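You operate a simulated robot arm through the tools that you are given. There is no shell and no other tool. Be economical: measure what you need, move in short steps, check, and stop when the job is done.

You run a simulated robot arm. Do the job below in one go: nothing can be reset, and whatever is moved stays where it is left.

TASK
Put the green cap on top of the teal sponge. Take the green tin from the despatch bench top and leave it on the cream feed card. Open the collars drawer, fetch the blue filter from the despatch bench top and set it in the inside of the collars drawer and shut the drawer again. Take the teal filter and put it on the top deck of the blue trolley. Open the sleeves door, take the yellow sponge from the despatch bench top and put it in the lower shelf of the despatch bench, then shut the door. Open the shelf panel, take the orange tray and leave it on the shelf of the tooling cart and shut the panel again. Fetch the yellow cap from the top of the tooling cart and set it on the top of the shelf unit. Take the green nozzle from the top of the pattern table and put it on top of the white jar there. Take the white strainer on the top of the pattern table and put it away on the sorting table. Lift the trolley bar open. The order is free. Set down upright: green tin, yellow cap.

The check looks at the end state, three seconds after you hand in, the way a careful person would. Anything else that was tipped, shoved, dropped, spilled or broken makes it a failure. A push-on lid holds only when it is set on centred and level and pressed home; a screw cap is set on level and turned clockwise until tight.

THE ROBOT
A 6-joint arm with a two-finger gripper on a trunk, on a base that drives. Base frame: it is fixed to the floor where the robot stands at the start and does not move with it; the origin is under the middle of the robot, x ahead of it, y to its left, z up. Readings come in cm, degrees, newtons and seconds.
It reaches about 71.8 cm from its shoulder. Its first joint turns from -69.0 to 172.0 degrees. Places, roughly: blue filter (13x8x4 cm) [90, 10, 80]; collars drawer [60, -70, 60]; feed card [50, -25, 75]; green cap (4x4x3 cm) [50, -10, 80]; green nozzle (4x4x3 cm) [-440, 710, 90]; green tin (8x8x8 cm) [70, -50, 80]; inside of the collars drawer [70, -70, 50]; lower shelf of the despatch bench [70, -150, 10]; orange tray (14x8x4 cm) [50, -190, 80]; shelf of the tooling cart [-140, -370, 30]; shelf panel [-140, -350, 30]; sleeves door [40, -130, 40]; sorting table [-790, 200, 80]; teal filter (13x8x4 cm) [50, -120, 80]; teal sponge (8x6x6 cm) [-140, 390, 90]; top deck of the blue trolley [-130, -180, 80]; top of the shelf unit [-290, -380, 110]; trolley bar [-130, -200, 80]; white jar (5x5x6 cm) [-460, 710, 90]; white strainer (9x9x6 cm) [-450, 720, 90]; yellow cap (4x4x5 cm) [-110, -350, 90]; yellow sponge (9x6x4 cm) [70, -170, 80]. Payload 3 kg.
Tool frame: the origin (TCP) is the grasp point; the fingertips stand 3 cm ahead of it; z points along the fingers, y is the line along which they close. Largest opening 9.6 cm; the body of the gripper starts 5.3 cm behind the TCP.
Orientation is told as [roll, pitch, yaw] about the base's x, y, z axes, in that order, counted from this pose: with the fingers straight down and closing along the base's y, the tool's x points along the base's -x, its y along +y and its z along -z.

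THE INTERFACE
- The arm moves only by the tool send_rows. Its argument "series" is a list of rows, each an object of numbers (a shift or turn left out is 0, a gripper value left out holds the last): "gripper": the opening, from 0 (shut) to 1 (fully open); "dx", "dy", "dz": the shift along the tool's x, y, z in units of 40 mm (1.0 is 40 mm); "rx", "ry", "rz": the turn, a rotation vector about the tool's x, y, z in units of 8 degrees (1.0 is 8 degrees). In form: [{"gripper": .., "dx": .., "dy": .., "dz": .., "rx": .., "ry": .., "rz": ..}, ...]. A call has 1 to 12 rows; each row shifts and turns the commanded pose from where the row before left it, along the tool's axes as they then stand. A call with a number of a shift or a turn outside -1 to 1 is refused whole. Rows are played at 5 a second. More than 5 cm and 8.6 degrees between two rows, or a gripper value outside its range, and nothing of the call is played. Where a pose cannot be reached the arm comes as near as it can. A force on the tool above 40 N (or 10 N above the force at the start of the call, whichever is more), or a blocked arm, ends the call early, and 0.2 s more pass. The fingers move at their own pace (about 15.3 cm/s each) and stop on an object; they squeeze with about 26 N. The grip force told is the motor's: it shows also when the fingers shut on nothing. Time passes only in rows, and 0.2 s behind the last, so rows that do not move let the fingers close. The reply holds the time, the measured pose of the TCP, the force on the tool along the base axes, the opening and the grip force, in the units named above and with some noise, with the torque about the TCP (base axes, N m) and any sound that the robot's microphone picked up.
- Cameras (640 x 400 px; columns grow to the right, rows downward): "scene" is now at [12.33, -4.64, 130.17]; the picture's right is [-0.51, -0.86, -0.00], its down [-0.52, 0.31, -0.80] and it looks along [0.68, -0.41, -0.61] (base axes); focal length 234 px, centre (320, 200). "wrist" rides on the gripper at [7.3, 2.2, -8.3] in the tool frame; the picture's right is [-0.29, 0.96, 0.00], its down [-0.66, -0.20, -0.72] and it looks along [-0.69, -0.21, 0.69] (tool axes); focal length 247 px, centre (320, 200). There is no depth. A picture from a camera that has moved, and an enlarged one, comes with that camera's place and axes in the base frame and with its lens.
- grab_frame(camera): a new picture of that camera. No time passes.
- move_column(by): slides the trunk up (or, below 0, down) by that many cm; the arm and the scene camera ride with it, the base frame stays. It gives what a move gives, with no picture.
- roll_base(legs): drives the robot by 1 to 6 legs, each [ahead, left, turn to the left] in cm, cm and degrees, along the robot's own axes; the way and the turn of a leg run together, so that a leg with both is an arc; at most 150 cm and 180 degrees a leg. The arm and the cameras ride along, it lands a little off, and it stops where it bumps. It gives what a move gives.
- aim_head(pan, tilt): turns the head with the scene camera to pan (to the left, within 86 degrees either way) and tilt (down, from -29 to 69), counted from straight ahead of the robot. It gives what a move gives.
- close_up(camera, box): a new picture of the part [left, top, right, bottom] of that camera's present view, enlarged. No time passes.
- close_job(): hands the job in; it is judged then, once.

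Go step by step. Nothing tells you exact positions but the pictures and the camera data: compare them with the known pose of the tool, close in by small moves and look again before you grip or let go. The budget is 577 turns and 360 pictures, counting those below and the enlarged ones. Unless the task says otherwise, let go and move clear before handing in.

The tools are called after "Emit:" as name(argument=value, ...) on one line, values as JSON. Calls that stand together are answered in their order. send_rows: Moves the arm, as the interface text tells. Its arguments: {"type":"object","properties":{"series":{"type":"array","items":{"type":"object","properties":{"gripper":{"type":"number"},"dx":{"type":"number"},"dy":{"type":"number"},"dz":{"type":"number"},"rx":{"type":"number"},"ry":{"type":"number"},"rz":{"type":"number"}}}}},"required":["series"]} The other tools are called the same way: move_column (by) slides the trunk up or down; roll_base (legs) drives the base; aim_head (pan, tilt) turns the head that bears the scene camera; grab_frame (camera) takes a picture; close_up (camera, box) takes an enlarged picture of a part of a camera's view; close_job () hands the job in.

At the start:

```text
time: 0.0
position: [25.19, -35.01, 111.12]
tool_rot: [0.0, -0.1, 0.0]
wrist_force: [-0.4, -0.3, 0.2]
ft_torque: [-0.04, 0.01, -0.01]
opening: 9.61
grasp_force: 0.1
trunk travel left (down, up): [-65.5, 28.5]
robot x, y, heading: [0.28, -0.31, 0.0]
head pan, tilt: [-30.9, 37.3]
```

scene: 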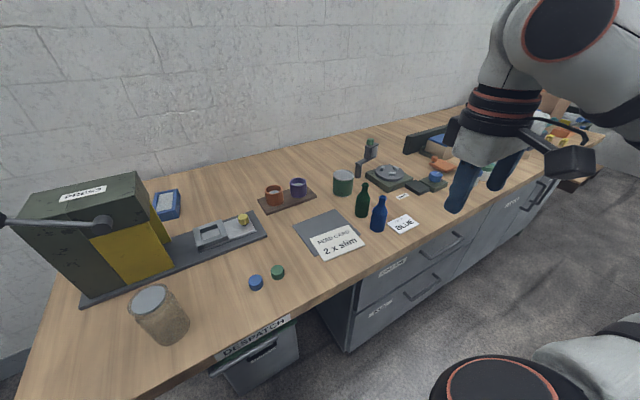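
wrist: 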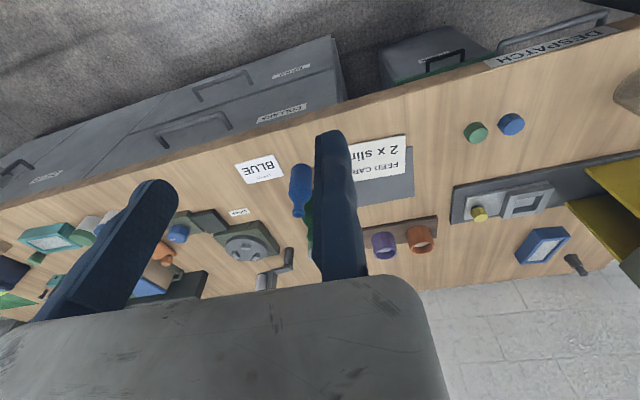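

I see the despatch bench ahead: green and blue caps near the front edge, the feed card, the green tin at the back, and drawers and doors in the front. I'll look more closely before moving.

Emit:
close_up(camera="scene", box=[220, 130, 460, 300])

Emit:
close_up(camera="scene", box=[20, 150, 300, 360])

```text
2.35 times, centred on (340, 215) of scene
camera zoom: at [12.33, -4.64, 130.17], right [-0.51, -0.86, 0.0], down [-0.52, 0.31, -0.8], along [0.68, -0.41, -0.61], focal length 550 px, centre (273, 165)
```

zoom: 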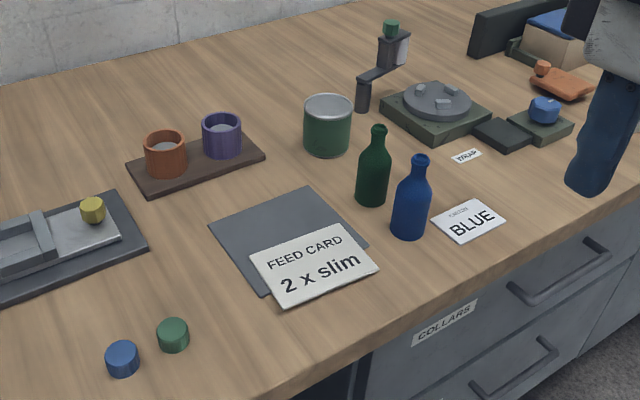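

```text
1.90 times, centred on (160, 255) of scene
camera zoom: at [12.33, -4.64, 130.17], right [-0.51, -0.86, 0.0], down [-0.52, 0.31, -0.8], along [0.68, -0.41, -0.61], focal length 445 px, centre (625, 95)
```

zoom: 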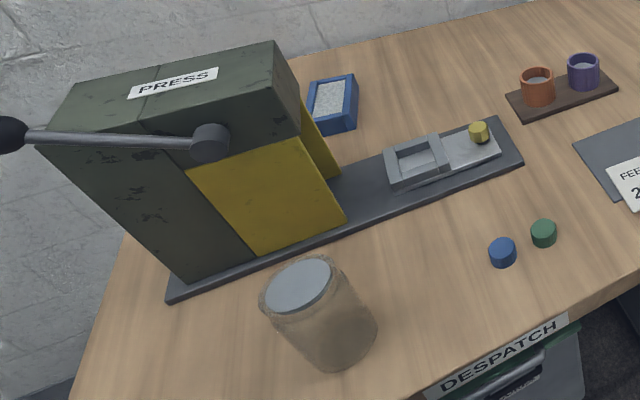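

The tin is around (74, -52), the card around (53, -35), and the arm's shoulder seems to be near y = -30. I'll shift the base right and a little ahead to bring the tin in reach.

Emit:
roll_base(legs=[[0, -20, 0], [5, 0, 0]])

Emit:
grab_frame(camera="scene")

Emit:
grab_frame(camera="wrist")

```text
time: 2.1
position: [30.01, -54.85, 111.09]
tool_rot: [-0.1, 0.0, -0.1]
wrist_force: [1.0, -0.9, -0.3]
ft_torque: [0.05, 0.02, 0.01]
opening: 9.62
grasp_force: 0.1
trunk travel left (down, up): [-65.5, 28.5]
robot x, y, heading: [4.86, -19.58, 0.2]
head pan, tilt: [-30.9, 37.3]
```

```text
355 pictures are left
camera scene: at [17.32, -24.54, 130.16], right [-0.51, -0.86, 0.0], down [-0.52, 0.31, -0.8], along [0.68, -0.41, -0.61], focal length 234 px, centre (320, 200)
```

scene: 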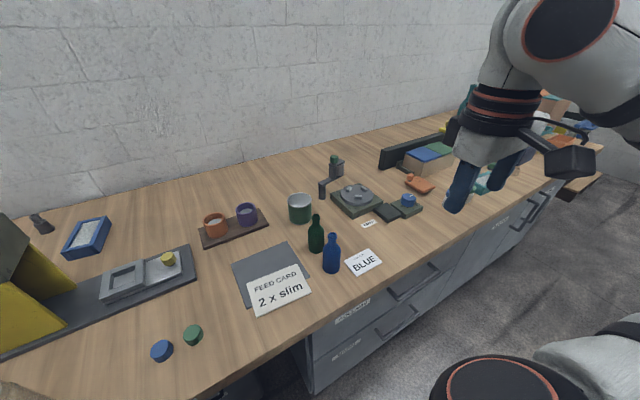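

```text
354 pictures are left
camera wrist: at [22.7, -52.68, 119.61], right [0.29, 0.96, 0.0], down [0.66, -0.2, 0.72], along [0.69, -0.21, -0.69], focal length 247 px, centre (320, 200)
```

wrist: 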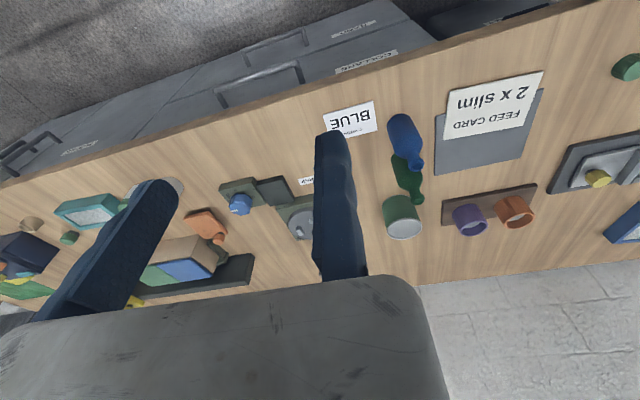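

Comparing the two views puts the bench top at z≈79.3 and the tin at about (69, -48.5). I'll move above it.

Emit:
send_rows(series=[{"gripper": 1, "dx": -0.889, "dy": 0.144, "dz": 0.2}, {"dx": -0.889, "dy": 0.144, "dz": 0.2}, {"dx": -0.889, "dy": 0.144, "dz": 0.2}, {"dx": -0.889, "dy": 0.144, "dz": 0.2}, {"dx": -0.889, "dy": 0.144, "dz": 0.2}, {"dx": -0.889, "dy": 0.144, "dz": 0.2}, {"dx": -0.889, "dy": 0.144, "dz": 0.2}, {"dx": -0.889, "dy": 0.144, "dz": 0.2}, {"dx": -0.889, "dy": 0.144, "dz": 0.2}, {"dx": -0.889, "dy": 0.144, "dz": 0.2}, {"dx": -0.889, "dy": 0.144, "dz": 0.2}, {}])

Emit:
grab_frame(camera="wrist")

Emit:
grab_frame(camera="scene")

```text
time: 4.7
position: [50.51, -61.23, 95.87]
tool_rot: [-0.1, -0.2, 0.1]
wrist_force: [-1.1, 0.0, -0.1]
ft_torque: [0.0, -0.04, -0.04]
opening: 9.59
grasp_force: 0.0
out of reach, approached as far as the arm can: row 3, 4, 5, 6, 7, 8, 9, 10, 11
trunk travel left (down, up): [-65.5, 28.5]
robot x, y, heading: [4.9, -19.78, 0.1]
head pan, tilt: [-30.9, 37.3]
```

```text
353 pictures are left
camera wrist: at [43.14, -59.01, 104.36], right [0.29, 0.96, 0.0], down [0.66, -0.2, 0.72], along [0.69, -0.21, -0.69], focal length 247 px, centre (320, 200)
```

wrist: 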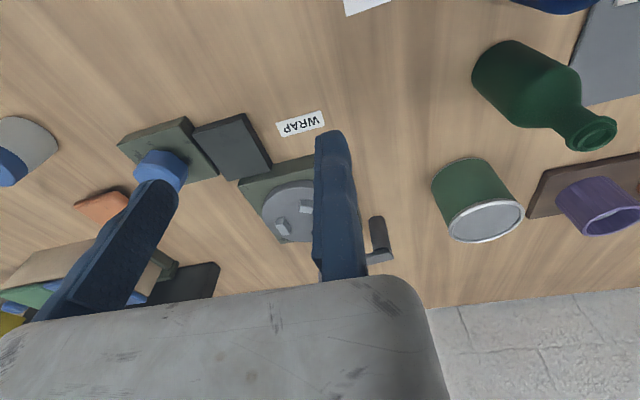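

```text
352 pictures are left
camera scene: at [17.27, -24.51, 130.17], right [-0.51, -0.86, 0.0], down [-0.52, 0.31, -0.8], along [0.68, -0.41, -0.61], focal length 234 px, centre (320, 200)
```

scene: 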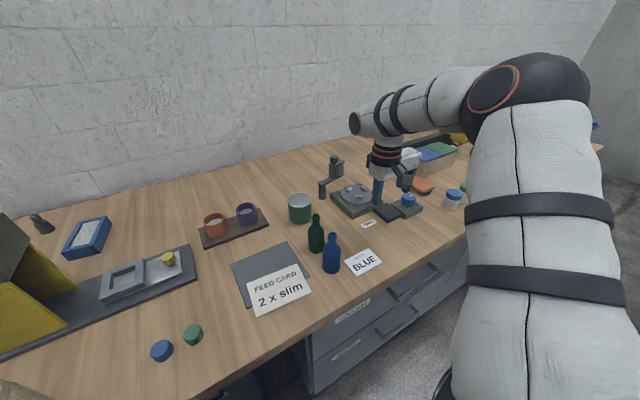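

The arm couldn't reach, which suggests the shoulder is low and near the base centre. I'll raise the trunk and bring the base over opposite the tin.

Emit:
move_column(by=22)

Emit:
roll_base(legs=[[0, -25, 0]])

Emit:
aim_head(pan=0, tilt=60)

Emit:
grab_frame(camera="scene")

```text
time: 7.0
position: [50.62, -61.29, 117.81]
tool_rot: [-0.2, 0.0, 0.0]
wrist_force: [-0.3, -0.6, 1.3]
ft_torque: [0.01, 0.02, 0.01]
opening: 9.6
grasp_force: 0.0
trunk travel left (down, up): [-87.5, 6.5]
robot x, y, heading: [4.94, -19.91, -0.2]
head pan, tilt: [-30.9, 37.3]
```

```text
time: 8.9
position: [50.44, -86.65, 117.83]
tool_rot: [-0.1, 0.0, 0.0]
wrist_force: [0.8, 0.0, -0.6]
ft_torque: [0.02, -0.02, 0.02]
opening: 9.59
grasp_force: 0.0
trunk travel left (down, up): [-87.5, 6.5]
robot x, y, heading: [5.08, -45.36, -0.1]
head pan, tilt: [-30.9, 37.3]
```

```text
time: 9.8
position: [50.39, -86.65, 117.85]
tool_rot: [-0.1, 0.0, -0.1]
wrist_force: [-0.1, 0.2, 0.1]
ft_torque: [0.0, 0.02, -0.02]
opening: 9.61
grasp_force: 0.1
trunk travel left (down, up): [-87.5, 6.5]
robot x, y, heading: [5.06, -45.53, -0.2]
head pan, tilt: [0.0, 60.0]
```

```text
351 pictures are left
camera scene: at [16.48, -45.45, 149.09], right [0.0, -1.0, 0.0], down [-0.87, 0.0, -0.5], along [0.5, 0.0, -0.87], focal length 234 px, centre (320, 200)
```

scene: 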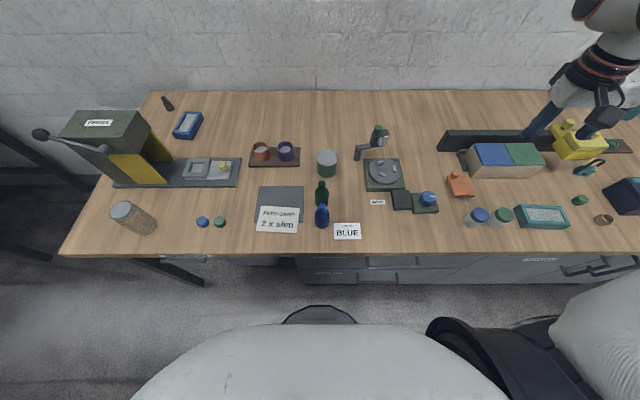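

This overhead view is clear: tin at about (68.7, -48), card at about (49.3, -32). I'll edge the base forward and bring the gripper over the tin.

Emit:
roll_base(legs=[[6, 0, 0]])

Emit:
send_rows(series=[{"gripper": 1, "dx": -0.308, "dy": 0.966, "dz": 0.32}, {"dx": -0.308, "dy": 0.966, "dz": 0.32}, {"dx": -0.308, "dy": 0.966, "dz": 0.32}, {"dx": -0.308, "dy": 0.966, "dz": 0.32}, {"dx": -0.308, "dy": 0.966, "dz": 0.32}, {"dx": -0.308, "dy": 0.966, "dz": 0.32}, {"dx": -0.308, "dy": 0.966, "dz": 0.32}, {"dx": -0.308, "dy": 0.966, "dz": 0.32}, {"dx": -0.308, "dy": 0.966, "dz": 0.32}, {"dx": -0.308, "dy": 0.966, "dz": 0.32}])

Emit:
grab_frame(camera="wrist")

Emit:
grab_frame(camera="scene")

```text
time: 10.8
position: [56.09, -86.58, 117.98]
tool_rot: [0.0, -0.3, 0.0]
wrist_force: [-0.8, -0.6, -0.3]
ft_torque: [-0.01, 0.0, -0.01]
opening: 9.59
grasp_force: 0.0
trunk travel left (down, up): [-87.5, 6.5]
robot x, y, heading: [10.68, -45.24, -0.0]
head pan, tilt: [0.0, 60.0]
```

```text
time: 13.0
position: [44.36, -67.23, 101.29]
tool_rot: [0.0, -0.1, 0.0]
wrist_force: [0.1, -0.4, -0.7]
ft_torque: [0.0, 0.02, -0.01]
opening: 9.59
grasp_force: 0.1
out of reach, approached as far as the arm can: row 1, 2, 3, 4, 5, 6, 7, 8, 9, 10
trunk travel left (down, up): [-87.5, 6.5]
robot x, y, heading: [10.95, -45.16, -0.1]
head pan, tilt: [0.0, 60.0]
```

```text
350 pictures are left
camera wrist: at [36.94, -64.99, 109.76], right [0.29, 0.96, 0.0], down [0.66, -0.2, 0.72], along [0.69, -0.21, -0.69], focal length 247 px, centre (320, 200)
```

wrist: 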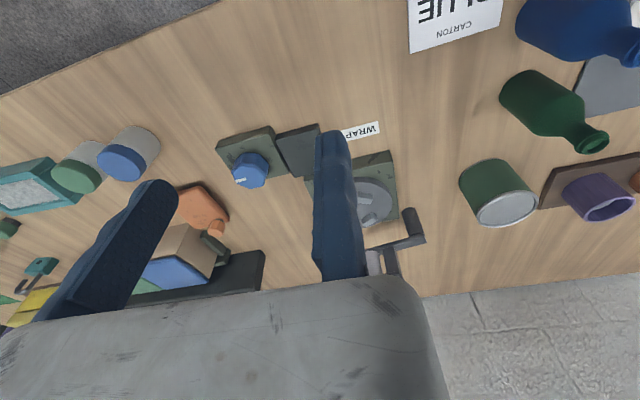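

```text
349 pictures are left
camera scene: at [22.5, -45.42, 149.08], right [0.0, -1.0, 0.0], down [-0.87, 0.0, -0.5], along [0.5, 0.0, -0.87], focal length 234 px, centre (320, 200)
```

scene: 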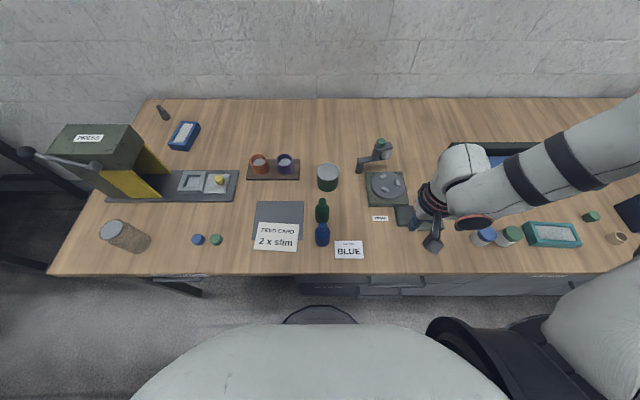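

The arm stalls well before I'd expect, so I need to see where its shoulder really is. I'll look at the arm itself.

Emit:
aim_head(pan=-80, tilt=50)

Emit:
grab_frame(camera="scene")

```text
time: 14.5
position: [44.46, -67.26, 101.33]
tool_rot: [0.0, -0.1, 0.0]
wrist_force: [-0.2, 0.1, 0.1]
ft_torque: [0.01, 0.03, 0.01]
opening: 9.59
grasp_force: 0.1
trunk travel left (down, up): [-87.5, 6.5]
robot x, y, heading: [11.24, -45.13, -0.4]
head pan, tilt: [-80.0, 50.0]
```

```text
348 pictures are left
camera scene: at [17.16, -53.02, 150.34], right [-0.98, -0.17, 0.0], down [-0.13, 0.75, -0.64], along [0.11, -0.63, -0.77], focal length 234 px, centre (320, 200)
```

scene: 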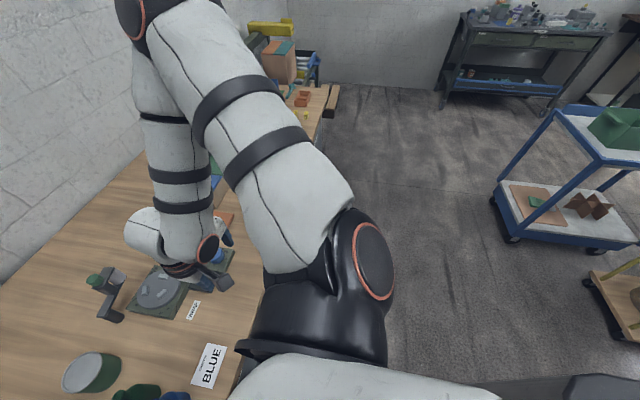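

The shoulder is on the robot's right side, about 30 cm out, with an angled mount. It should work best with the bench along the robot's right side, so I'll back off, turn left 90° and look.

Emit:
roll_base(legs=[[-30, 0, 0], [0, 0, 90]])

Emit:
aim_head(pan=-80, tilt=45)

Emit:
grab_frame(camera="scene")

```text
time: 20.5
position: [2.01, -10.95, 101.2]
tool_rot: [0.0, -0.1, 91.8]
wrist_force: [-0.8, 0.9, -0.3]
ft_torque: [-0.02, 0.03, 0.02]
opening: 9.61
grasp_force: 0.0
trunk travel left (down, up): [-87.5, 6.5]
robot x, y, heading: [-18.95, -44.79, 91.7]
head pan, tilt: [-80.0, 50.0]
```

```text
time: 21.2
position: [2.09, -10.87, 101.29]
tool_rot: [0.0, -0.2, 91.9]
wrist_force: [0.0, 0.5, -0.1]
ft_torque: [-0.01, 0.03, 0.02]
opening: 9.59
grasp_force: 0.2
trunk travel left (down, up): [-87.5, 6.5]
robot x, y, heading: [-18.58, -44.99, 91.7]
head pan, tilt: [-80.0, 45.0]
```

```text
347 pictures are left
camera scene: at [-11.13, -38.57, 151.03], right [0.21, -0.98, 0.0], down [-0.69, -0.15, -0.71], along [0.69, 0.14, -0.71], focal length 234 px, centre (320, 200)
```

scene: 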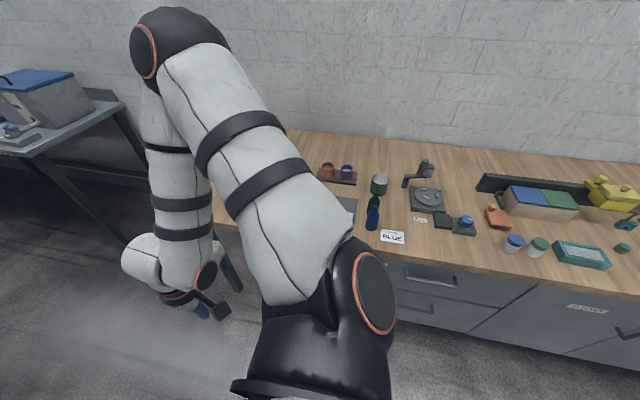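

I can see the full arm now: vertical first joint, elbow up. I'll reach out over the bench toward +x, where it's clear, to find the reach limit.

Emit:
send_rows(series=[{"gripper": 1, "dy": -0.9}, {"dy": -0.9}, {"dy": -0.9}, {"dy": -0.9}, {"dy": -0.9}, {"dy": -0.9}, {"dy": -0.9}, {"dy": -0.9}])

Emit:
grab_frame(camera="scene")

```text
time: 23.0
position: [20.87, -8.79, 99.4]
tool_rot: [0.1, -0.1, 91.9]
wrist_force: [0.9, 0.6, -0.6]
ft_torque: [0.03, 0.03, 0.01]
opening: 9.57
grasp_force: 0.1
out of reach, approached as far as the arm can: row 3, 4, 5, 6, 7, 8
trunk travel left (down, up): [-87.5, 6.5]
robot x, y, heading: [-18.92, -44.99, 91.8]
head pan, tilt: [-80.0, 45.0]
```

```text
346 pictures are left
camera scene: at [-10.93, -38.57, 151.02], right [0.21, -0.98, 0.0], down [-0.69, -0.15, -0.71], along [0.69, 0.14, -0.71], focal length 234 px, centre (320, 200)
```

scene: 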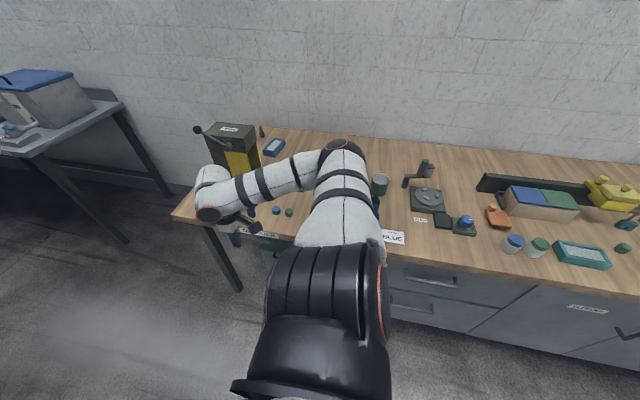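

The data fit a horizontal first-joint axis through the right shoulder, with the wrist able to work between about 31 and 50 cm from it. I'll park alongside the bench so both the tin and the card fall in that band.

Emit:
move_column(by=6)

Emit:
roll_base(legs=[[-37.5, 0, -1.7], [0, -22, 0]])

Emit:
grab_frame(camera="scene")

Emit:
grab_frame(camera="wrist")

```text
time: 24.0
position: [20.86, -8.67, 105.53]
tool_rot: [0.0, -0.1, 91.7]
wrist_force: [0.4, 0.2, 0.2]
ft_torque: [-0.03, 0.02, 0.01]
opening: 9.62
grasp_force: 0.0
trunk travel left (down, up): [-93.5, 0.5]
robot x, y, heading: [-18.82, -45.04, 91.7]
head pan, tilt: [-80.0, 45.0]
```

```text
time: 27.6
position: [43.99, -47.14, 105.59]
tool_rot: [0.0, -0.3, 90.3]
wrist_force: [-0.7, 0.1, -0.1]
ft_torque: [0.0, -0.01, 0.01]
opening: 9.6
grasp_force: 0.1
trunk travel left (down, up): [-93.5, 0.5]
robot x, y, heading: [3.33, -82.5, 90.2]
head pan, tilt: [-80.0, 45.0]
```

```text
345 pictures are left
camera scene: at [11.2, -76.14, 157.04], right [0.18, -0.98, 0.0], down [-0.69, -0.13, -0.71], along [0.7, 0.13, -0.71], focal length 234 px, centre (320, 200)
```

scene: 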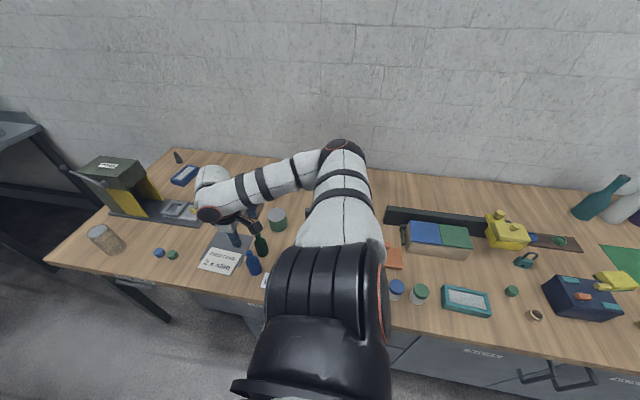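

```text
344 pictures are left
camera wrist: at [41.7, -54.59, 113.99], right [-0.96, 0.29, 0.0], down [0.2, 0.66, 0.73], along [0.21, 0.69, -0.69], focal length 247 px, centre (320, 200)
```

wrist: 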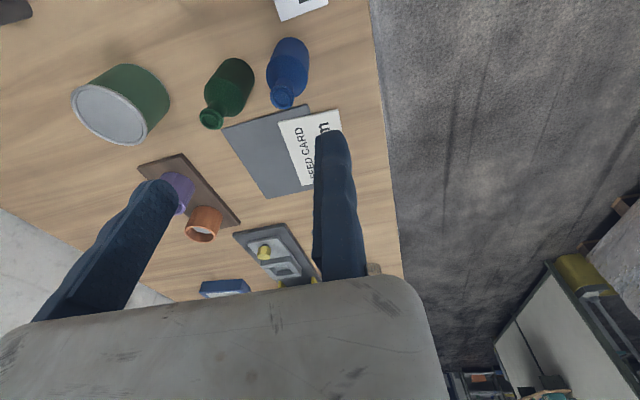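

The tin and the card are both within the band. I'll move over the tin.

Emit:
send_rows(series=[{"gripper": 1, "dy": -0.883, "dz": 0.2, "dx": 0.03}, {"dy": -0.883, "dz": 0.2, "dx": 0.03}, {"dy": -0.883, "dz": 0.2, "dx": 0.03}, {"dy": -0.883, "dz": 0.2, "dx": 0.03}, {"dy": -0.883, "dz": 0.2, "dx": 0.03}, {"dy": -0.883, "dz": 0.2, "dx": 0.03}, {"dy": -0.883, "dz": 0.2, "dx": 0.03}, {}])

Emit:
grab_frame(camera="scene")

Emit:
grab_frame(camera="wrist")

```text
time: 29.4
position: [62.81, -47.27, 101.03]
tool_rot: [0.1, -0.1, 90.3]
wrist_force: [0.5, -0.7, -0.2]
ft_torque: [-0.01, -0.02, 0.01]
opening: 9.6
grasp_force: 0.1
out of reach, approached as far as the arm can: row 6, 7
trunk travel left (down, up): [-93.5, 0.5]
robot x, y, heading: [3.26, -82.66, 90.2]
head pan, tilt: [-80.0, 45.0]
```

```text
343 pictures are left
camera scene: at [11.42, -76.0, 157.02], right [0.18, -0.98, 0.0], down [-0.7, -0.13, -0.71], along [0.7, 0.13, -0.71], focal length 234 px, centre (320, 200)
```

scene: 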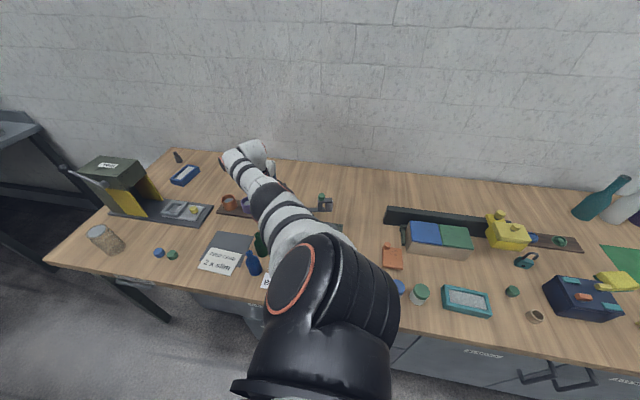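

```text
342 pictures are left
camera wrist: at [60.53, -54.77, 109.52], right [-0.96, 0.29, 0.0], down [0.2, 0.66, 0.72], along [0.21, 0.69, -0.69], focal length 247 px, centre (320, 200)
```

wrist: 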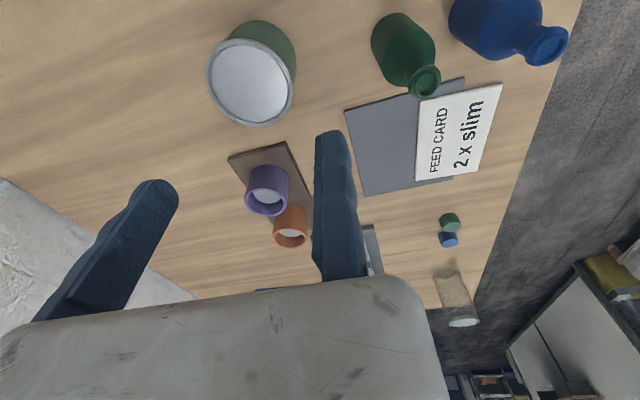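

The arm straightened fully at this point, so the base should sit about 12 cm further along. I'll drive ahead and retry.

Emit:
roll_base(legs=[[12, 0, 0]])

Emit:
send_rows(series=[{"dx": 0.8, "dy": -0.3}, {"dx": 0.8, "dy": -0.3}, {"dx": 0.8, "dy": -0.3}, {"dx": 0.7, "dy": -0.3}, {"dy": -0.3}, {}])

Emit:
grab_frame(camera="wrist")

Emit:
grab_frame(camera="scene")

```text
time: 30.6
position: [62.73, -35.69, 101.11]
tool_rot: [0.0, -0.2, 90.4]
wrist_force: [-0.5, 0.0, -0.9]
ft_torque: [-0.01, -0.01, 0.02]
opening: 9.59
grasp_force: 0.1
trunk travel left (down, up): [-93.5, 0.5]
robot x, y, heading: [3.55, -70.42, 90.4]
head pan, tilt: [-80.0, 45.0]
```

```text
time: 32.0
position: [68.67, -47.75, 100.95]
tool_rot: [0.0, -0.1, 90.3]
wrist_force: [-1.1, 0.9, -0.5]
ft_torque: [0.0, -0.05, -0.03]
opening: 9.6
grasp_force: 0.0
trunk travel left (down, up): [-93.5, 0.5]
robot x, y, heading: [3.51, -70.57, 90.6]
head pan, tilt: [-80.0, 45.0]
```

```text
341 pictures are left
camera wrist: at [66.29, -55.22, 109.42], right [-0.96, 0.29, 0.0], down [0.2, 0.66, 0.72], along [0.21, 0.69, -0.69], focal length 247 px, centre (320, 200)
```

wrist: 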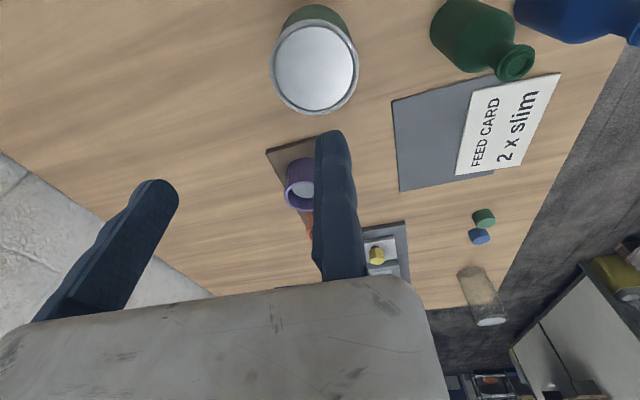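

```text
340 pictures are left
camera scene: at [11.3, -64.35, 157.03], right [0.18, -0.98, 0.0], down [-0.7, -0.13, -0.71], along [0.7, 0.13, -0.71], focal length 234 px, centre (320, 200)
```

scene: 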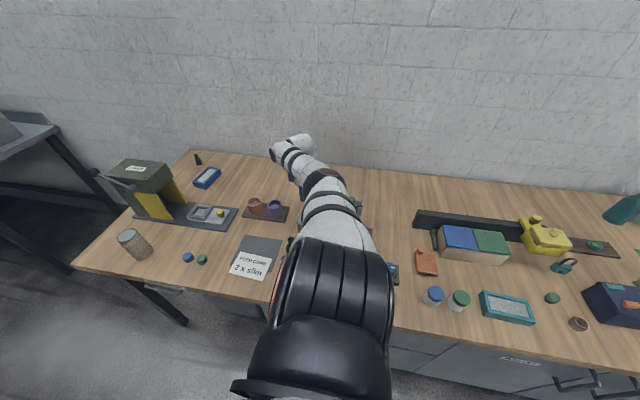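

Both cameras agree the tin is at (68.7, -48.4). I'll descend and grip.

Emit:
send_rows(series=[{"dx": 0.16, "dz": 0.7}, {"dz": 0.8}, {"dz": 0.8}, {"dz": 0.8}, {"dz": 0.6}, {"dz": 0.4}, {}])

Emit:
grab_frame(camera="wrist")

```text
time: 33.6
position: [64.69, -47.63, 91.18]
tool_rot: [-0.1, -0.2, 90.5]
wrist_force: [-0.7, -1.1, -0.7]
ft_torque: [0.02, 0.02, 0.0]
opening: 9.61
grasp_force: 0.0
out of reach, approached as far as the arm can: row 1, 2, 3, 4, 5, 6
trunk travel left (down, up): [-93.5, 0.5]
robot x, y, heading: [3.62, -70.65, 90.3]
head pan, tilt: [-80.0, 45.0]
```

```text
339 pictures are left
camera wrist: at [62.32, -55.16, 99.61], right [-0.96, 0.29, 0.0], down [0.2, 0.66, 0.72], along [0.21, 0.69, -0.69], focal length 247 px, centre (320, 200)
```

wrist: 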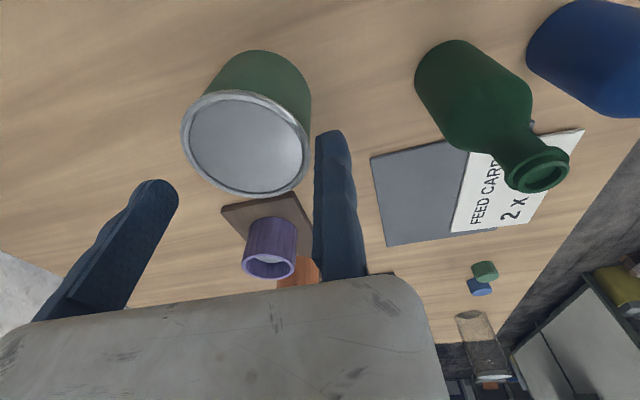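

The arm is stretched again: the shoulder must sit much higher than I assumed, at about z=130 now, so the trunk should come down. I'll raise the tool first, then lower the trunk.

Emit:
send_rows(series=[{"dz": -1}, {"dz": -1}, {"dz": -1}, {"dz": -1}, {"dz": -1}, {"dz": -1}, {"dz": -1}, {}])

Emit:
move_column(by=-20)

```text
time: 35.5
position: [64.82, -42.34, 106.16]
tool_rot: [0.1, -0.2, 90.3]
wrist_force: [0.8, 0.5, -0.3]
ft_torque: [0.0, 0.02, -0.02]
opening: 9.61
grasp_force: 0.1
out of reach, approached as far as the arm can: row 3, 4, 5, 6, 7
trunk travel left (down, up): [-93.5, 0.5]
robot x, y, heading: [3.45, -70.67, 90.4]
head pan, tilt: [-80.0, 45.0]
```

```text
time: 37.6
position: [64.9, -42.45, 85.96]
tool_rot: [0.0, 0.1, 90.2]
wrist_force: [0.5, 0.1, -0.2]
ft_torque: [-0.02, 0.0, 0.02]
opening: 9.58
grasp_force: 0.1
trunk travel left (down, up): [-73.5, 20.5]
robot x, y, heading: [3.27, -70.43, 90.6]
head pan, tilt: [-80.0, 45.0]
```

The arm stopped short of the height I asked for, so the tool came down lower than planned. No contact force shows; I'll check with pictures.

Emit:
grab_frame(camera="wrist")

Emit:
grab_frame(camera="scene")

```text
338 pictures are left
camera wrist: at [62.62, -49.78, 94.55], right [-0.96, 0.29, 0.0], down [0.2, 0.66, 0.72], along [0.21, 0.69, -0.69], focal length 247 px, centre (320, 200)
```

wrist: 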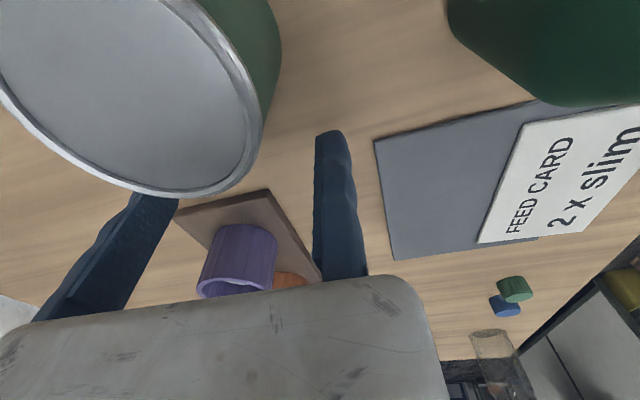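

```text
337 pictures are left
camera scene: at [11.31, -64.37, 137.03], right [0.18, -0.98, 0.0], down [-0.7, -0.13, -0.71], along [0.7, 0.13, -0.71], focal length 234 px, centre (320, 200)
```

scene: 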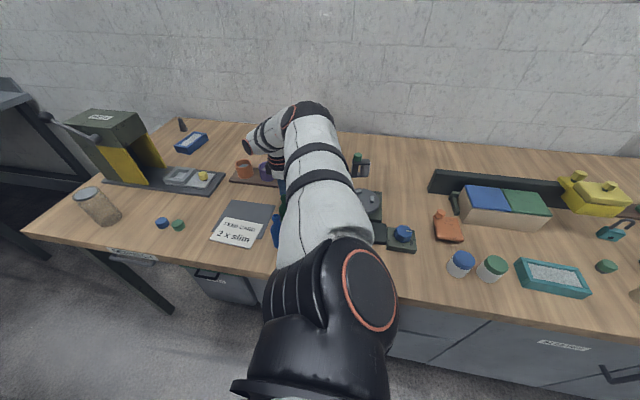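

Nothing was touched. With the shoulder now at a better height, I'll lift, centre over the tin and check.

Emit:
send_rows(series=[{"dz": -0.9}, {"dz": -0.9}, {"dz": -0.9}, {"dx": 0.74, "dy": -0.45}, {"dx": 0.74, "dy": -0.45}, {}])

Emit:
grab_frame(camera="wrist")

```text
time: 39.0
position: [66.15, -41.96, 90.69]
tool_rot: [0.0, 0.0, 90.2]
wrist_force: [0.4, -0.5, 0.6]
ft_torque: [0.02, 0.01, 0.0]
opening: 9.61
grasp_force: 0.0
out of reach, approached as far as the arm can: row 1, 2, 3, 4, 5
trunk travel left (down, up): [-73.5, 20.5]
robot x, y, heading: [3.22, -70.54, 90.4]
head pan, tilt: [-80.0, 45.0]
```

```text
336 pictures are left
camera wrist: at [63.81, -49.32, 99.2], right [-0.96, 0.29, 0.0], down [0.2, 0.66, 0.72], along [0.21, 0.69, -0.69], focal length 247 px, centre (320, 200)
```

wrist: 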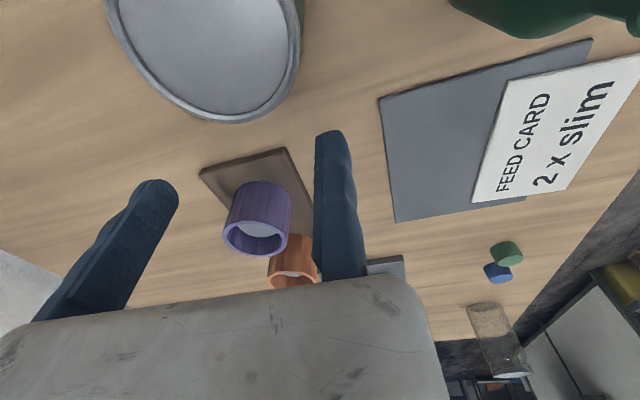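

A better method is to hold a good arm posture and use the trunk as the vertical axis. I'll raise the trunk again and take up the pose that was reached earlier.

Emit:
move_column(by=20)

Emit:
send_rows(series=[{"dx": 0.36, "dy": -0.16, "dz": 0.6}, {"dx": 0.36, "dy": -0.16, "dz": 0.6}, {"dx": 0.36, "dy": -0.16, "dz": 0.6}, {"dx": 0.36, "dy": -0.16, "dz": 0.6}, {}])

Emit:
grab_frame(camera="scene")

```text
time: 41.2
position: [66.12, -41.86, 110.68]
tool_rot: [0.0, 0.0, 90.3]
wrist_force: [-0.2, -0.2, 0.5]
ft_torque: [0.02, 0.02, 0.0]
opening: 9.58
grasp_force: 0.2
trunk travel left (down, up): [-93.5, 0.5]
robot x, y, heading: [3.34, -70.4, 90.5]
head pan, tilt: [-80.0, 45.0]
```

```text
time: 42.4
position: [68.68, -47.92, 100.98]
tool_rot: [0.0, 0.0, 90.2]
wrist_force: [-0.1, 0.0, 0.0]
ft_torque: [-0.04, 0.0, -0.03]
opening: 9.58
grasp_force: 0.1
trunk travel left (down, up): [-93.5, 0.5]
robot x, y, heading: [3.36, -71.01, 90.6]
head pan, tilt: [-80.0, 45.0]
```

```text
335 pictures are left
camera scene: at [11.29, -64.38, 157.03], right [0.18, -0.98, 0.0], down [-0.7, -0.13, -0.71], along [0.7, 0.13, -0.71], focal length 234 px, centre (320, 200)
```

scene: 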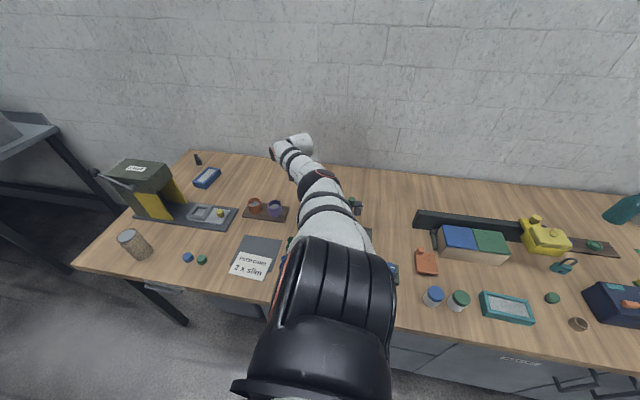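

Pose regained. Now I'll lower the trunk so the fingers come down around the tin.

Emit:
move_column(by=-10)

Emit:
grab_frame(camera="wrist")

Emit:
grab_frame(camera="scene")

```text
time: 43.7
position: [68.85, -47.84, 90.97]
tool_rot: [0.0, -0.1, 90.3]
wrist_force: [0.3, -0.5, -0.6]
ft_torque: [0.0, 0.01, -0.02]
opening: 9.59
grasp_force: 0.0
trunk travel left (down, up): [-83.5, 10.5]
robot x, y, heading: [3.42, -70.74, 90.5]
head pan, tilt: [-80.0, 45.0]
```

```text
334 pictures are left
camera wrist: at [66.46, -55.26, 99.48], right [-0.96, 0.29, 0.0], down [0.2, 0.66, 0.72], along [0.21, 0.69, -0.69], focal length 247 px, centre (320, 200)
```

wrist: 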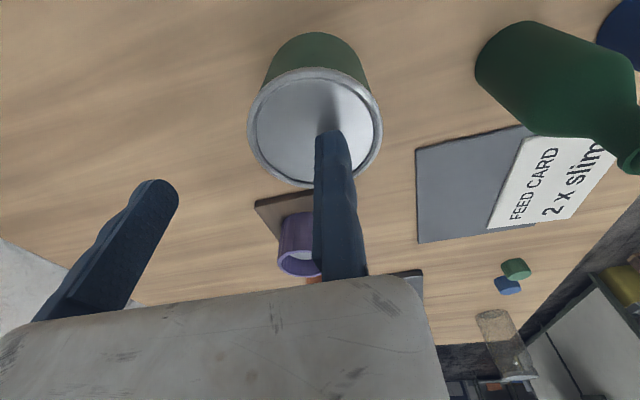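

```text
333 pictures are left
camera scene: at [11.3, -64.37, 147.03], right [0.18, -0.98, 0.0], down [-0.7, -0.13, -0.71], along [0.7, 0.13, -0.71], focal length 234 px, centre (320, 200)
```

scene: 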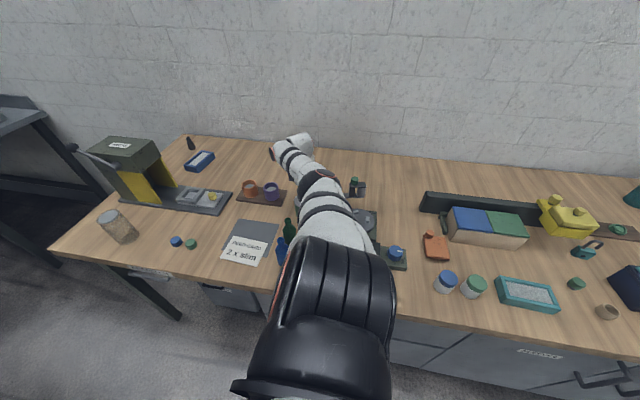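

The fingers look offset from where I'd project them in the wrist view. Before going lower I'll cross-check with an enlarged scene view.

Emit:
close_up(camera="scene", box=[240, 110, 360, 210])

```text
4.00 times, centred on (300, 160) of scene
camera zoom: at [11.3, -64.37, 147.03], right [0.18, -0.98, 0.0], down [-0.7, -0.13, -0.71], along [0.7, 0.13, -0.71], focal length 935 px, centre (400, 360)
```

zoom: 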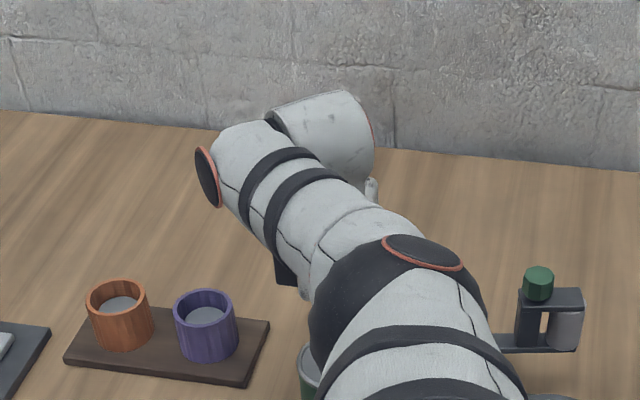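

Both cameras show the real fingers about 4.5 cm toward tool −y from the reported point. In picture terms the tin needs a further +4.3 cm along tool y, so I'll lift a little, shift and look again.

Emit:
move_column(by=6)

Emit:
send_rows(series=[{"dy": 0.5, "dx": 0.1}, {"dy": 0.57}, {}])

Emit:
grab_frame(camera="wrist")

```text
time: 44.7
position: [68.77, -47.89, 96.92]
tool_rot: [-0.1, -0.1, 90.2]
wrist_force: [-0.3, 0.1, -0.5]
ft_torque: [0.04, 0.0, 0.01]
opening: 9.59
grasp_force: 0.1
trunk travel left (down, up): [-89.5, 4.5]
robot x, y, heading: [3.55, -70.82, 90.5]
head pan, tilt: [-80.0, 45.0]
```

```text
time: 45.5
position: [66.48, -47.77, 97.09]
tool_rot: [-0.1, 0.0, 90.3]
wrist_force: [0.4, -0.4, 0.1]
ft_torque: [-0.03, 0.01, -0.03]
opening: 9.59
grasp_force: 0.0
out of reach, approached as far as the arm can: row 1
trunk travel left (down, up): [-89.5, 4.5]
robot x, y, heading: [3.43, -70.67, 90.1]
head pan, tilt: [-80.0, 45.0]
```

```text
331 pictures are left
camera wrist: at [64.24, -55.01, 105.44], right [-0.96, 0.29, 0.0], down [0.2, 0.66, 0.72], along [0.21, 0.69, -0.69], focal length 247 px, centre (320, 200)
```

wrist: 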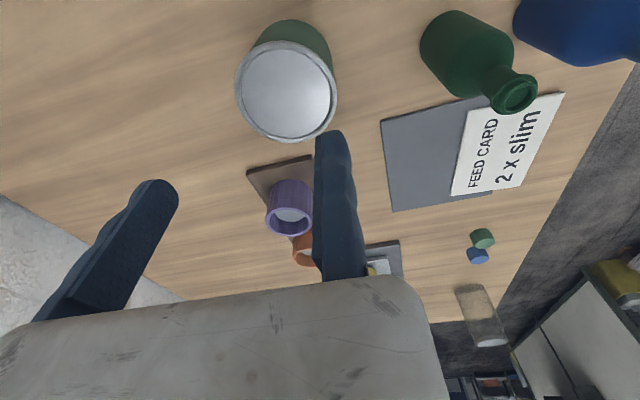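

The reach limit shows up when the tool's forward offset is small. I'll shift the base back 8 cm and 4 cm toward the bench, pulling the tool clear of the swivel fixture first.

Emit:
send_rows(series=[{"dx": -0.9, "dy": 0.5}, {"dx": -0.9, "dy": 0.5}, {}])

Emit:
roll_base(legs=[[-8, -4, 0]])

Emit:
grab_frame(camera="wrist")

```text
time: 46.3
position: [62.54, -40.43, 97.22]
tool_rot: [0.0, -0.1, 90.4]
wrist_force: [-0.3, -0.4, -0.3]
ft_torque: [0.0, -0.01, 0.0]
opening: 9.63
grasp_force: 0.0
trunk travel left (down, up): [-89.5, 4.5]
robot x, y, heading: [3.86, -70.48, 90.5]
head pan, tilt: [-80.0, 45.0]
```

```text
time: 47.4
position: [66.67, -48.46, 97.24]
tool_rot: [-0.1, 0.0, 90.1]
wrist_force: [-0.1, 0.8, -0.4]
ft_torque: [0.0, -0.02, 0.01]
opening: 9.62
grasp_force: 0.0
trunk travel left (down, up): [-89.5, 4.5]
robot x, y, heading: [7.17, -78.49, 90.0]
head pan, tilt: [-80.0, 45.0]
```

```text
330 pictures are left
camera wrist: at [64.35, -55.74, 105.66], right [-0.96, 0.29, 0.0], down [0.2, 0.66, 0.72], along [0.21, 0.69, -0.69], focal length 247 px, centre (320, 200)
```

wrist: 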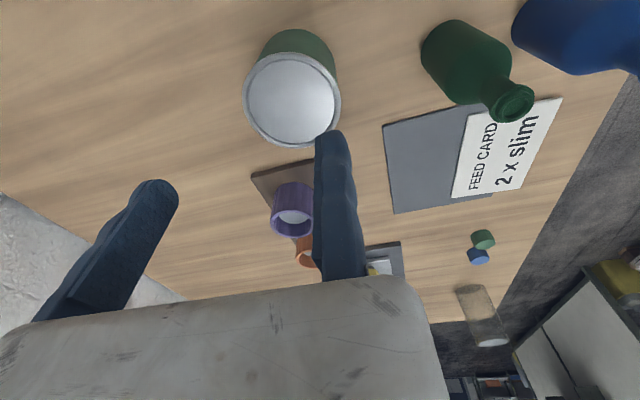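

Tin position is confirmed at (68.8, -48.45). I'll nudge the fingers to straddle it, then lower with the trunk in two stages.

Emit:
send_rows(series=[{"dx": -0.05, "dy": 0.3}, {"dx": -0.05, "dy": 0.29}, {}])

Emit:
move_column(by=-7)

Emit:
grab_frame(camera="wrist")

Emit:
grab_frame(camera="scene")

```text
time: 48.2
position: [64.49, -47.92, 97.24]
tool_rot: [0.1, 0.0, 90.1]
wrist_force: [-0.1, 0.0, -0.6]
ft_torque: [0.01, 0.0, 0.01]
opening: 9.61
grasp_force: 0.1
trunk travel left (down, up): [-89.5, 4.5]
robot x, y, heading: [7.15, -78.47, 90.3]
head pan, tilt: [-80.0, 45.0]
```

```text
time: 49.3
position: [64.36, -47.89, 90.2]
tool_rot: [-0.1, 0.0, 90.1]
wrist_force: [-0.3, -0.3, 0.8]
ft_torque: [0.04, 0.0, 0.01]
opening: 9.6
grasp_force: 0.1
trunk travel left (down, up): [-82.5, 11.5]
robot x, y, heading: [7.09, -78.55, 90.2]
head pan, tilt: [-80.0, 45.0]
```

```text
329 pictures are left
camera wrist: at [62.12, -55.34, 98.64], right [-0.96, 0.29, 0.0], down [0.2, 0.66, 0.72], along [0.21, 0.69, -0.69], focal length 247 px, centre (320, 200)
```

wrist: 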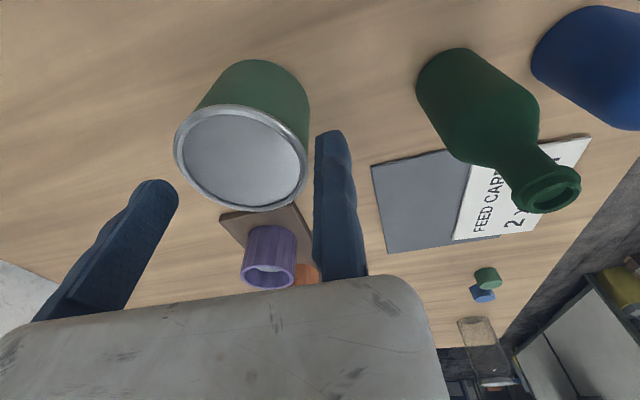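

```text
328 pictures are left
camera scene: at [15.36, -72.24, 146.03], right [0.18, -0.98, 0.0], down [-0.7, -0.13, -0.71], along [0.7, 0.13, -0.71], focal length 234 px, centre (320, 200)
```

scene: 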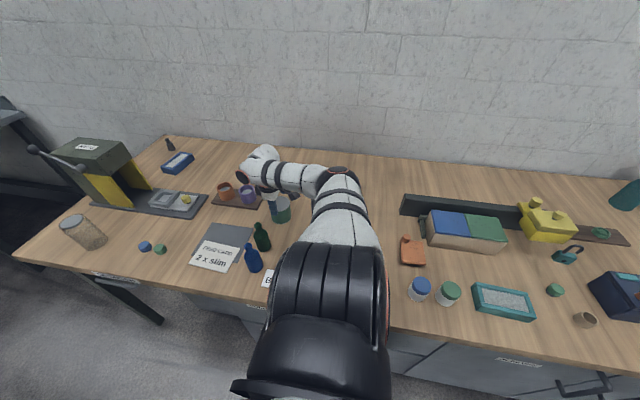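

The tin sits between the fingers, slightly nearer the left one. I'll nudge 0.3 cm and lower around it.

Emit:
send_rows(series=[{"dy": -0.09}, {}])

Emit:
move_column(by=-3)

Emit:
grab_frame(camera="wrist")

```text
time: 49.9
position: [64.86, -48.12, 90.13]
tool_rot: [0.0, 0.0, 90.1]
wrist_force: [-0.5, 1.2, -0.2]
ft_torque: [0.01, -0.01, -0.01]
opening: 9.61
grasp_force: 0.2
trunk travel left (down, up): [-82.5, 11.5]
robot x, y, heading: [7.59, -78.52, 90.1]
head pan, tilt: [-80.0, 45.0]
```

```text
time: 50.6
position: [64.85, -48.06, 87.08]
tool_rot: [0.1, 0.0, 90.1]
wrist_force: [-0.4, -1.6, -0.4]
ft_torque: [-0.02, 0.02, 0.03]
opening: 9.62
grasp_force: 0.0
trunk travel left (down, up): [-79.5, 14.5]
robot x, y, heading: [7.75, -78.39, 90.1]
head pan, tilt: [-80.0, 45.0]
```

```text
327 pictures are left
camera wrist: at [62.51, -55.4, 95.66], right [-0.96, 0.29, 0.0], down [0.2, 0.66, 0.72], along [0.21, 0.69, -0.69], focal length 247 px, centre (320, 200)
```

wrist: 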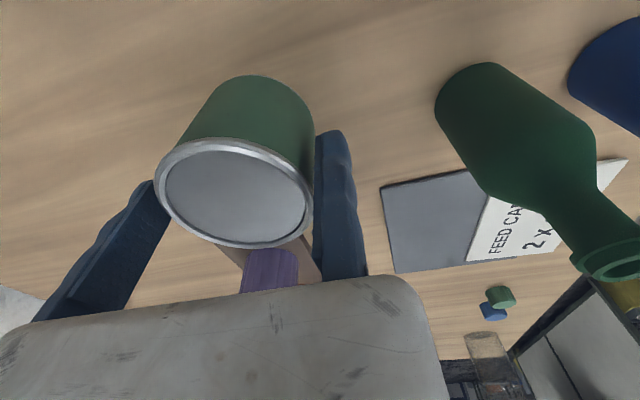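

Emit:
move_column(by=-3)

Emit:
send_rows(series=[{"gripper": 0}, {"gripper": 0}, {"gripper": 0}, {"gripper": 0}])

Emit:
grab_frame(camera="wrist")

```text
time: 51.4
position: [64.93, -48.0, 84.14]
tool_rot: [0.0, 0.1, 90.0]
wrist_force: [0.2, -0.2, 0.3]
ft_torque: [-0.02, -0.02, -0.01]
opening: 9.61
grasp_force: 0.1
trunk travel left (down, up): [-76.5, 17.5]
robot x, y, heading: [7.5, -78.41, 90.0]
head pan, tilt: [-80.0, 45.0]
```

```text
time: 52.4
position: [64.84, -47.89, 84.33]
tool_rot: [0.0, -0.1, 90.1]
wrist_force: [0.4, 0.9, 4.4]
ft_torque: [-0.07, -0.05, 0.04]
opening: 7.05
grasp_force: 26.1
trunk travel left (down, up): [-76.5, 17.5]
robot x, y, heading: [7.59, -78.29, 90.0]
head pan, tilt: [-80.0, 45.0]
```

```text
326 pictures are left
camera wrist: at [62.51, -55.4, 92.69], right [-0.96, 0.29, 0.0], down [0.2, 0.66, 0.72], along [0.21, 0.69, -0.69], focal length 247 px, centre (320, 200)
```

wrist: 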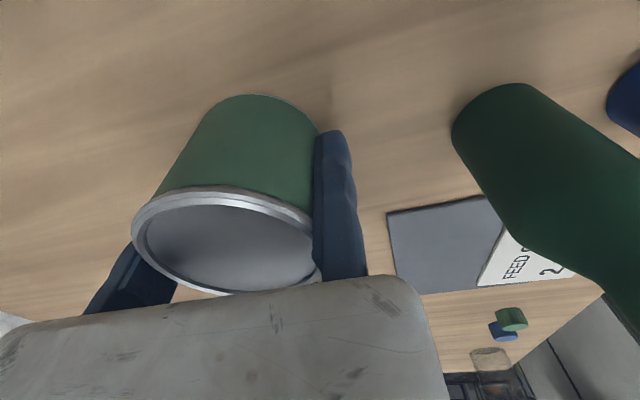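

The tin is gripped. I'll lift it clear of the bottles with the trunk, then carry it toward the card by driving the base.

Emit:
move_column(by=16)

Emit:
roll_base(legs=[[16.4, 0, 0], [0, 19.4, 0]])

Emit:
grab_frame(camera="wrist")

Emit:
grab_frame(camera="scene")

```text
time: 54.2
position: [64.83, -48.05, 100.09]
tool_rot: [0.0, 0.0, 90.1]
wrist_force: [-0.4, -0.3, -2.0]
ft_torque: [0.0, 0.1, 0.0]
opening: 7.01
grasp_force: 26.2
trunk travel left (down, up): [-92.5, 1.5]
robot x, y, heading: [7.28, -78.73, 90.4]
head pan, tilt: [-80.0, 45.0]
```

```text
time: 56.8
position: [44.95, -31.48, 100.05]
tool_rot: [0.2, 0.0, 90.4]
wrist_force: [0.2, -0.5, -4.1]
ft_torque: [-0.04, 0.11, -0.01]
opening: 7.04
grasp_force: 26.1
trunk travel left (down, up): [-92.5, 1.5]
robot x, y, heading: [-12.22, -62.73, 90.5]
head pan, tilt: [-80.0, 45.0]
```

```text
325 pictures are left
camera wrist: at [42.82, -38.84, 108.52], right [-0.96, 0.28, 0.0], down [0.2, 0.66, 0.72], along [0.2, 0.69, -0.69], focal length 247 px, centre (320, 200)
```

wrist: 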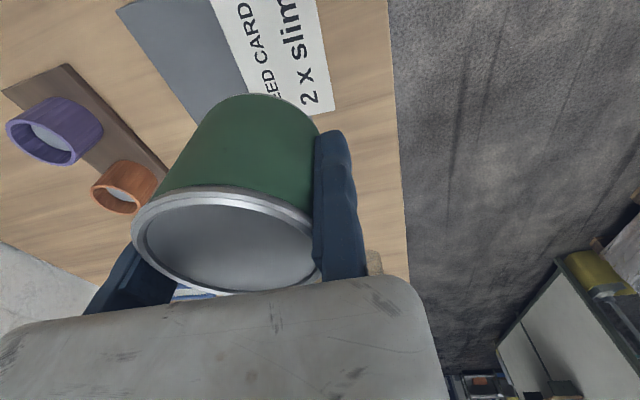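

```text
324 pictures are left
camera scene: at [-4.1, -56.05, 156.01], right [0.19, -0.98, 0.0], down [-0.7, -0.13, -0.71], along [0.69, 0.13, -0.71], focal length 234 px, centre (320, 200)
```

scene: 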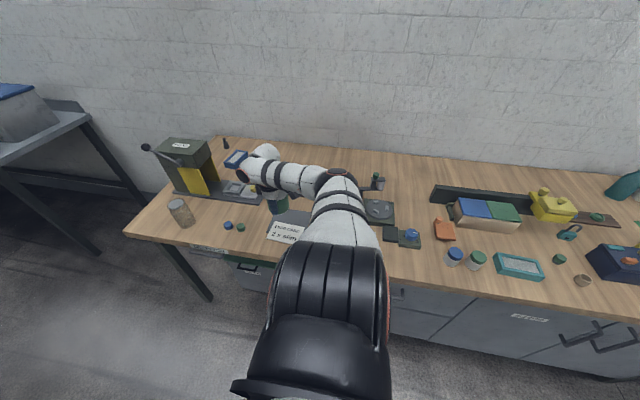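

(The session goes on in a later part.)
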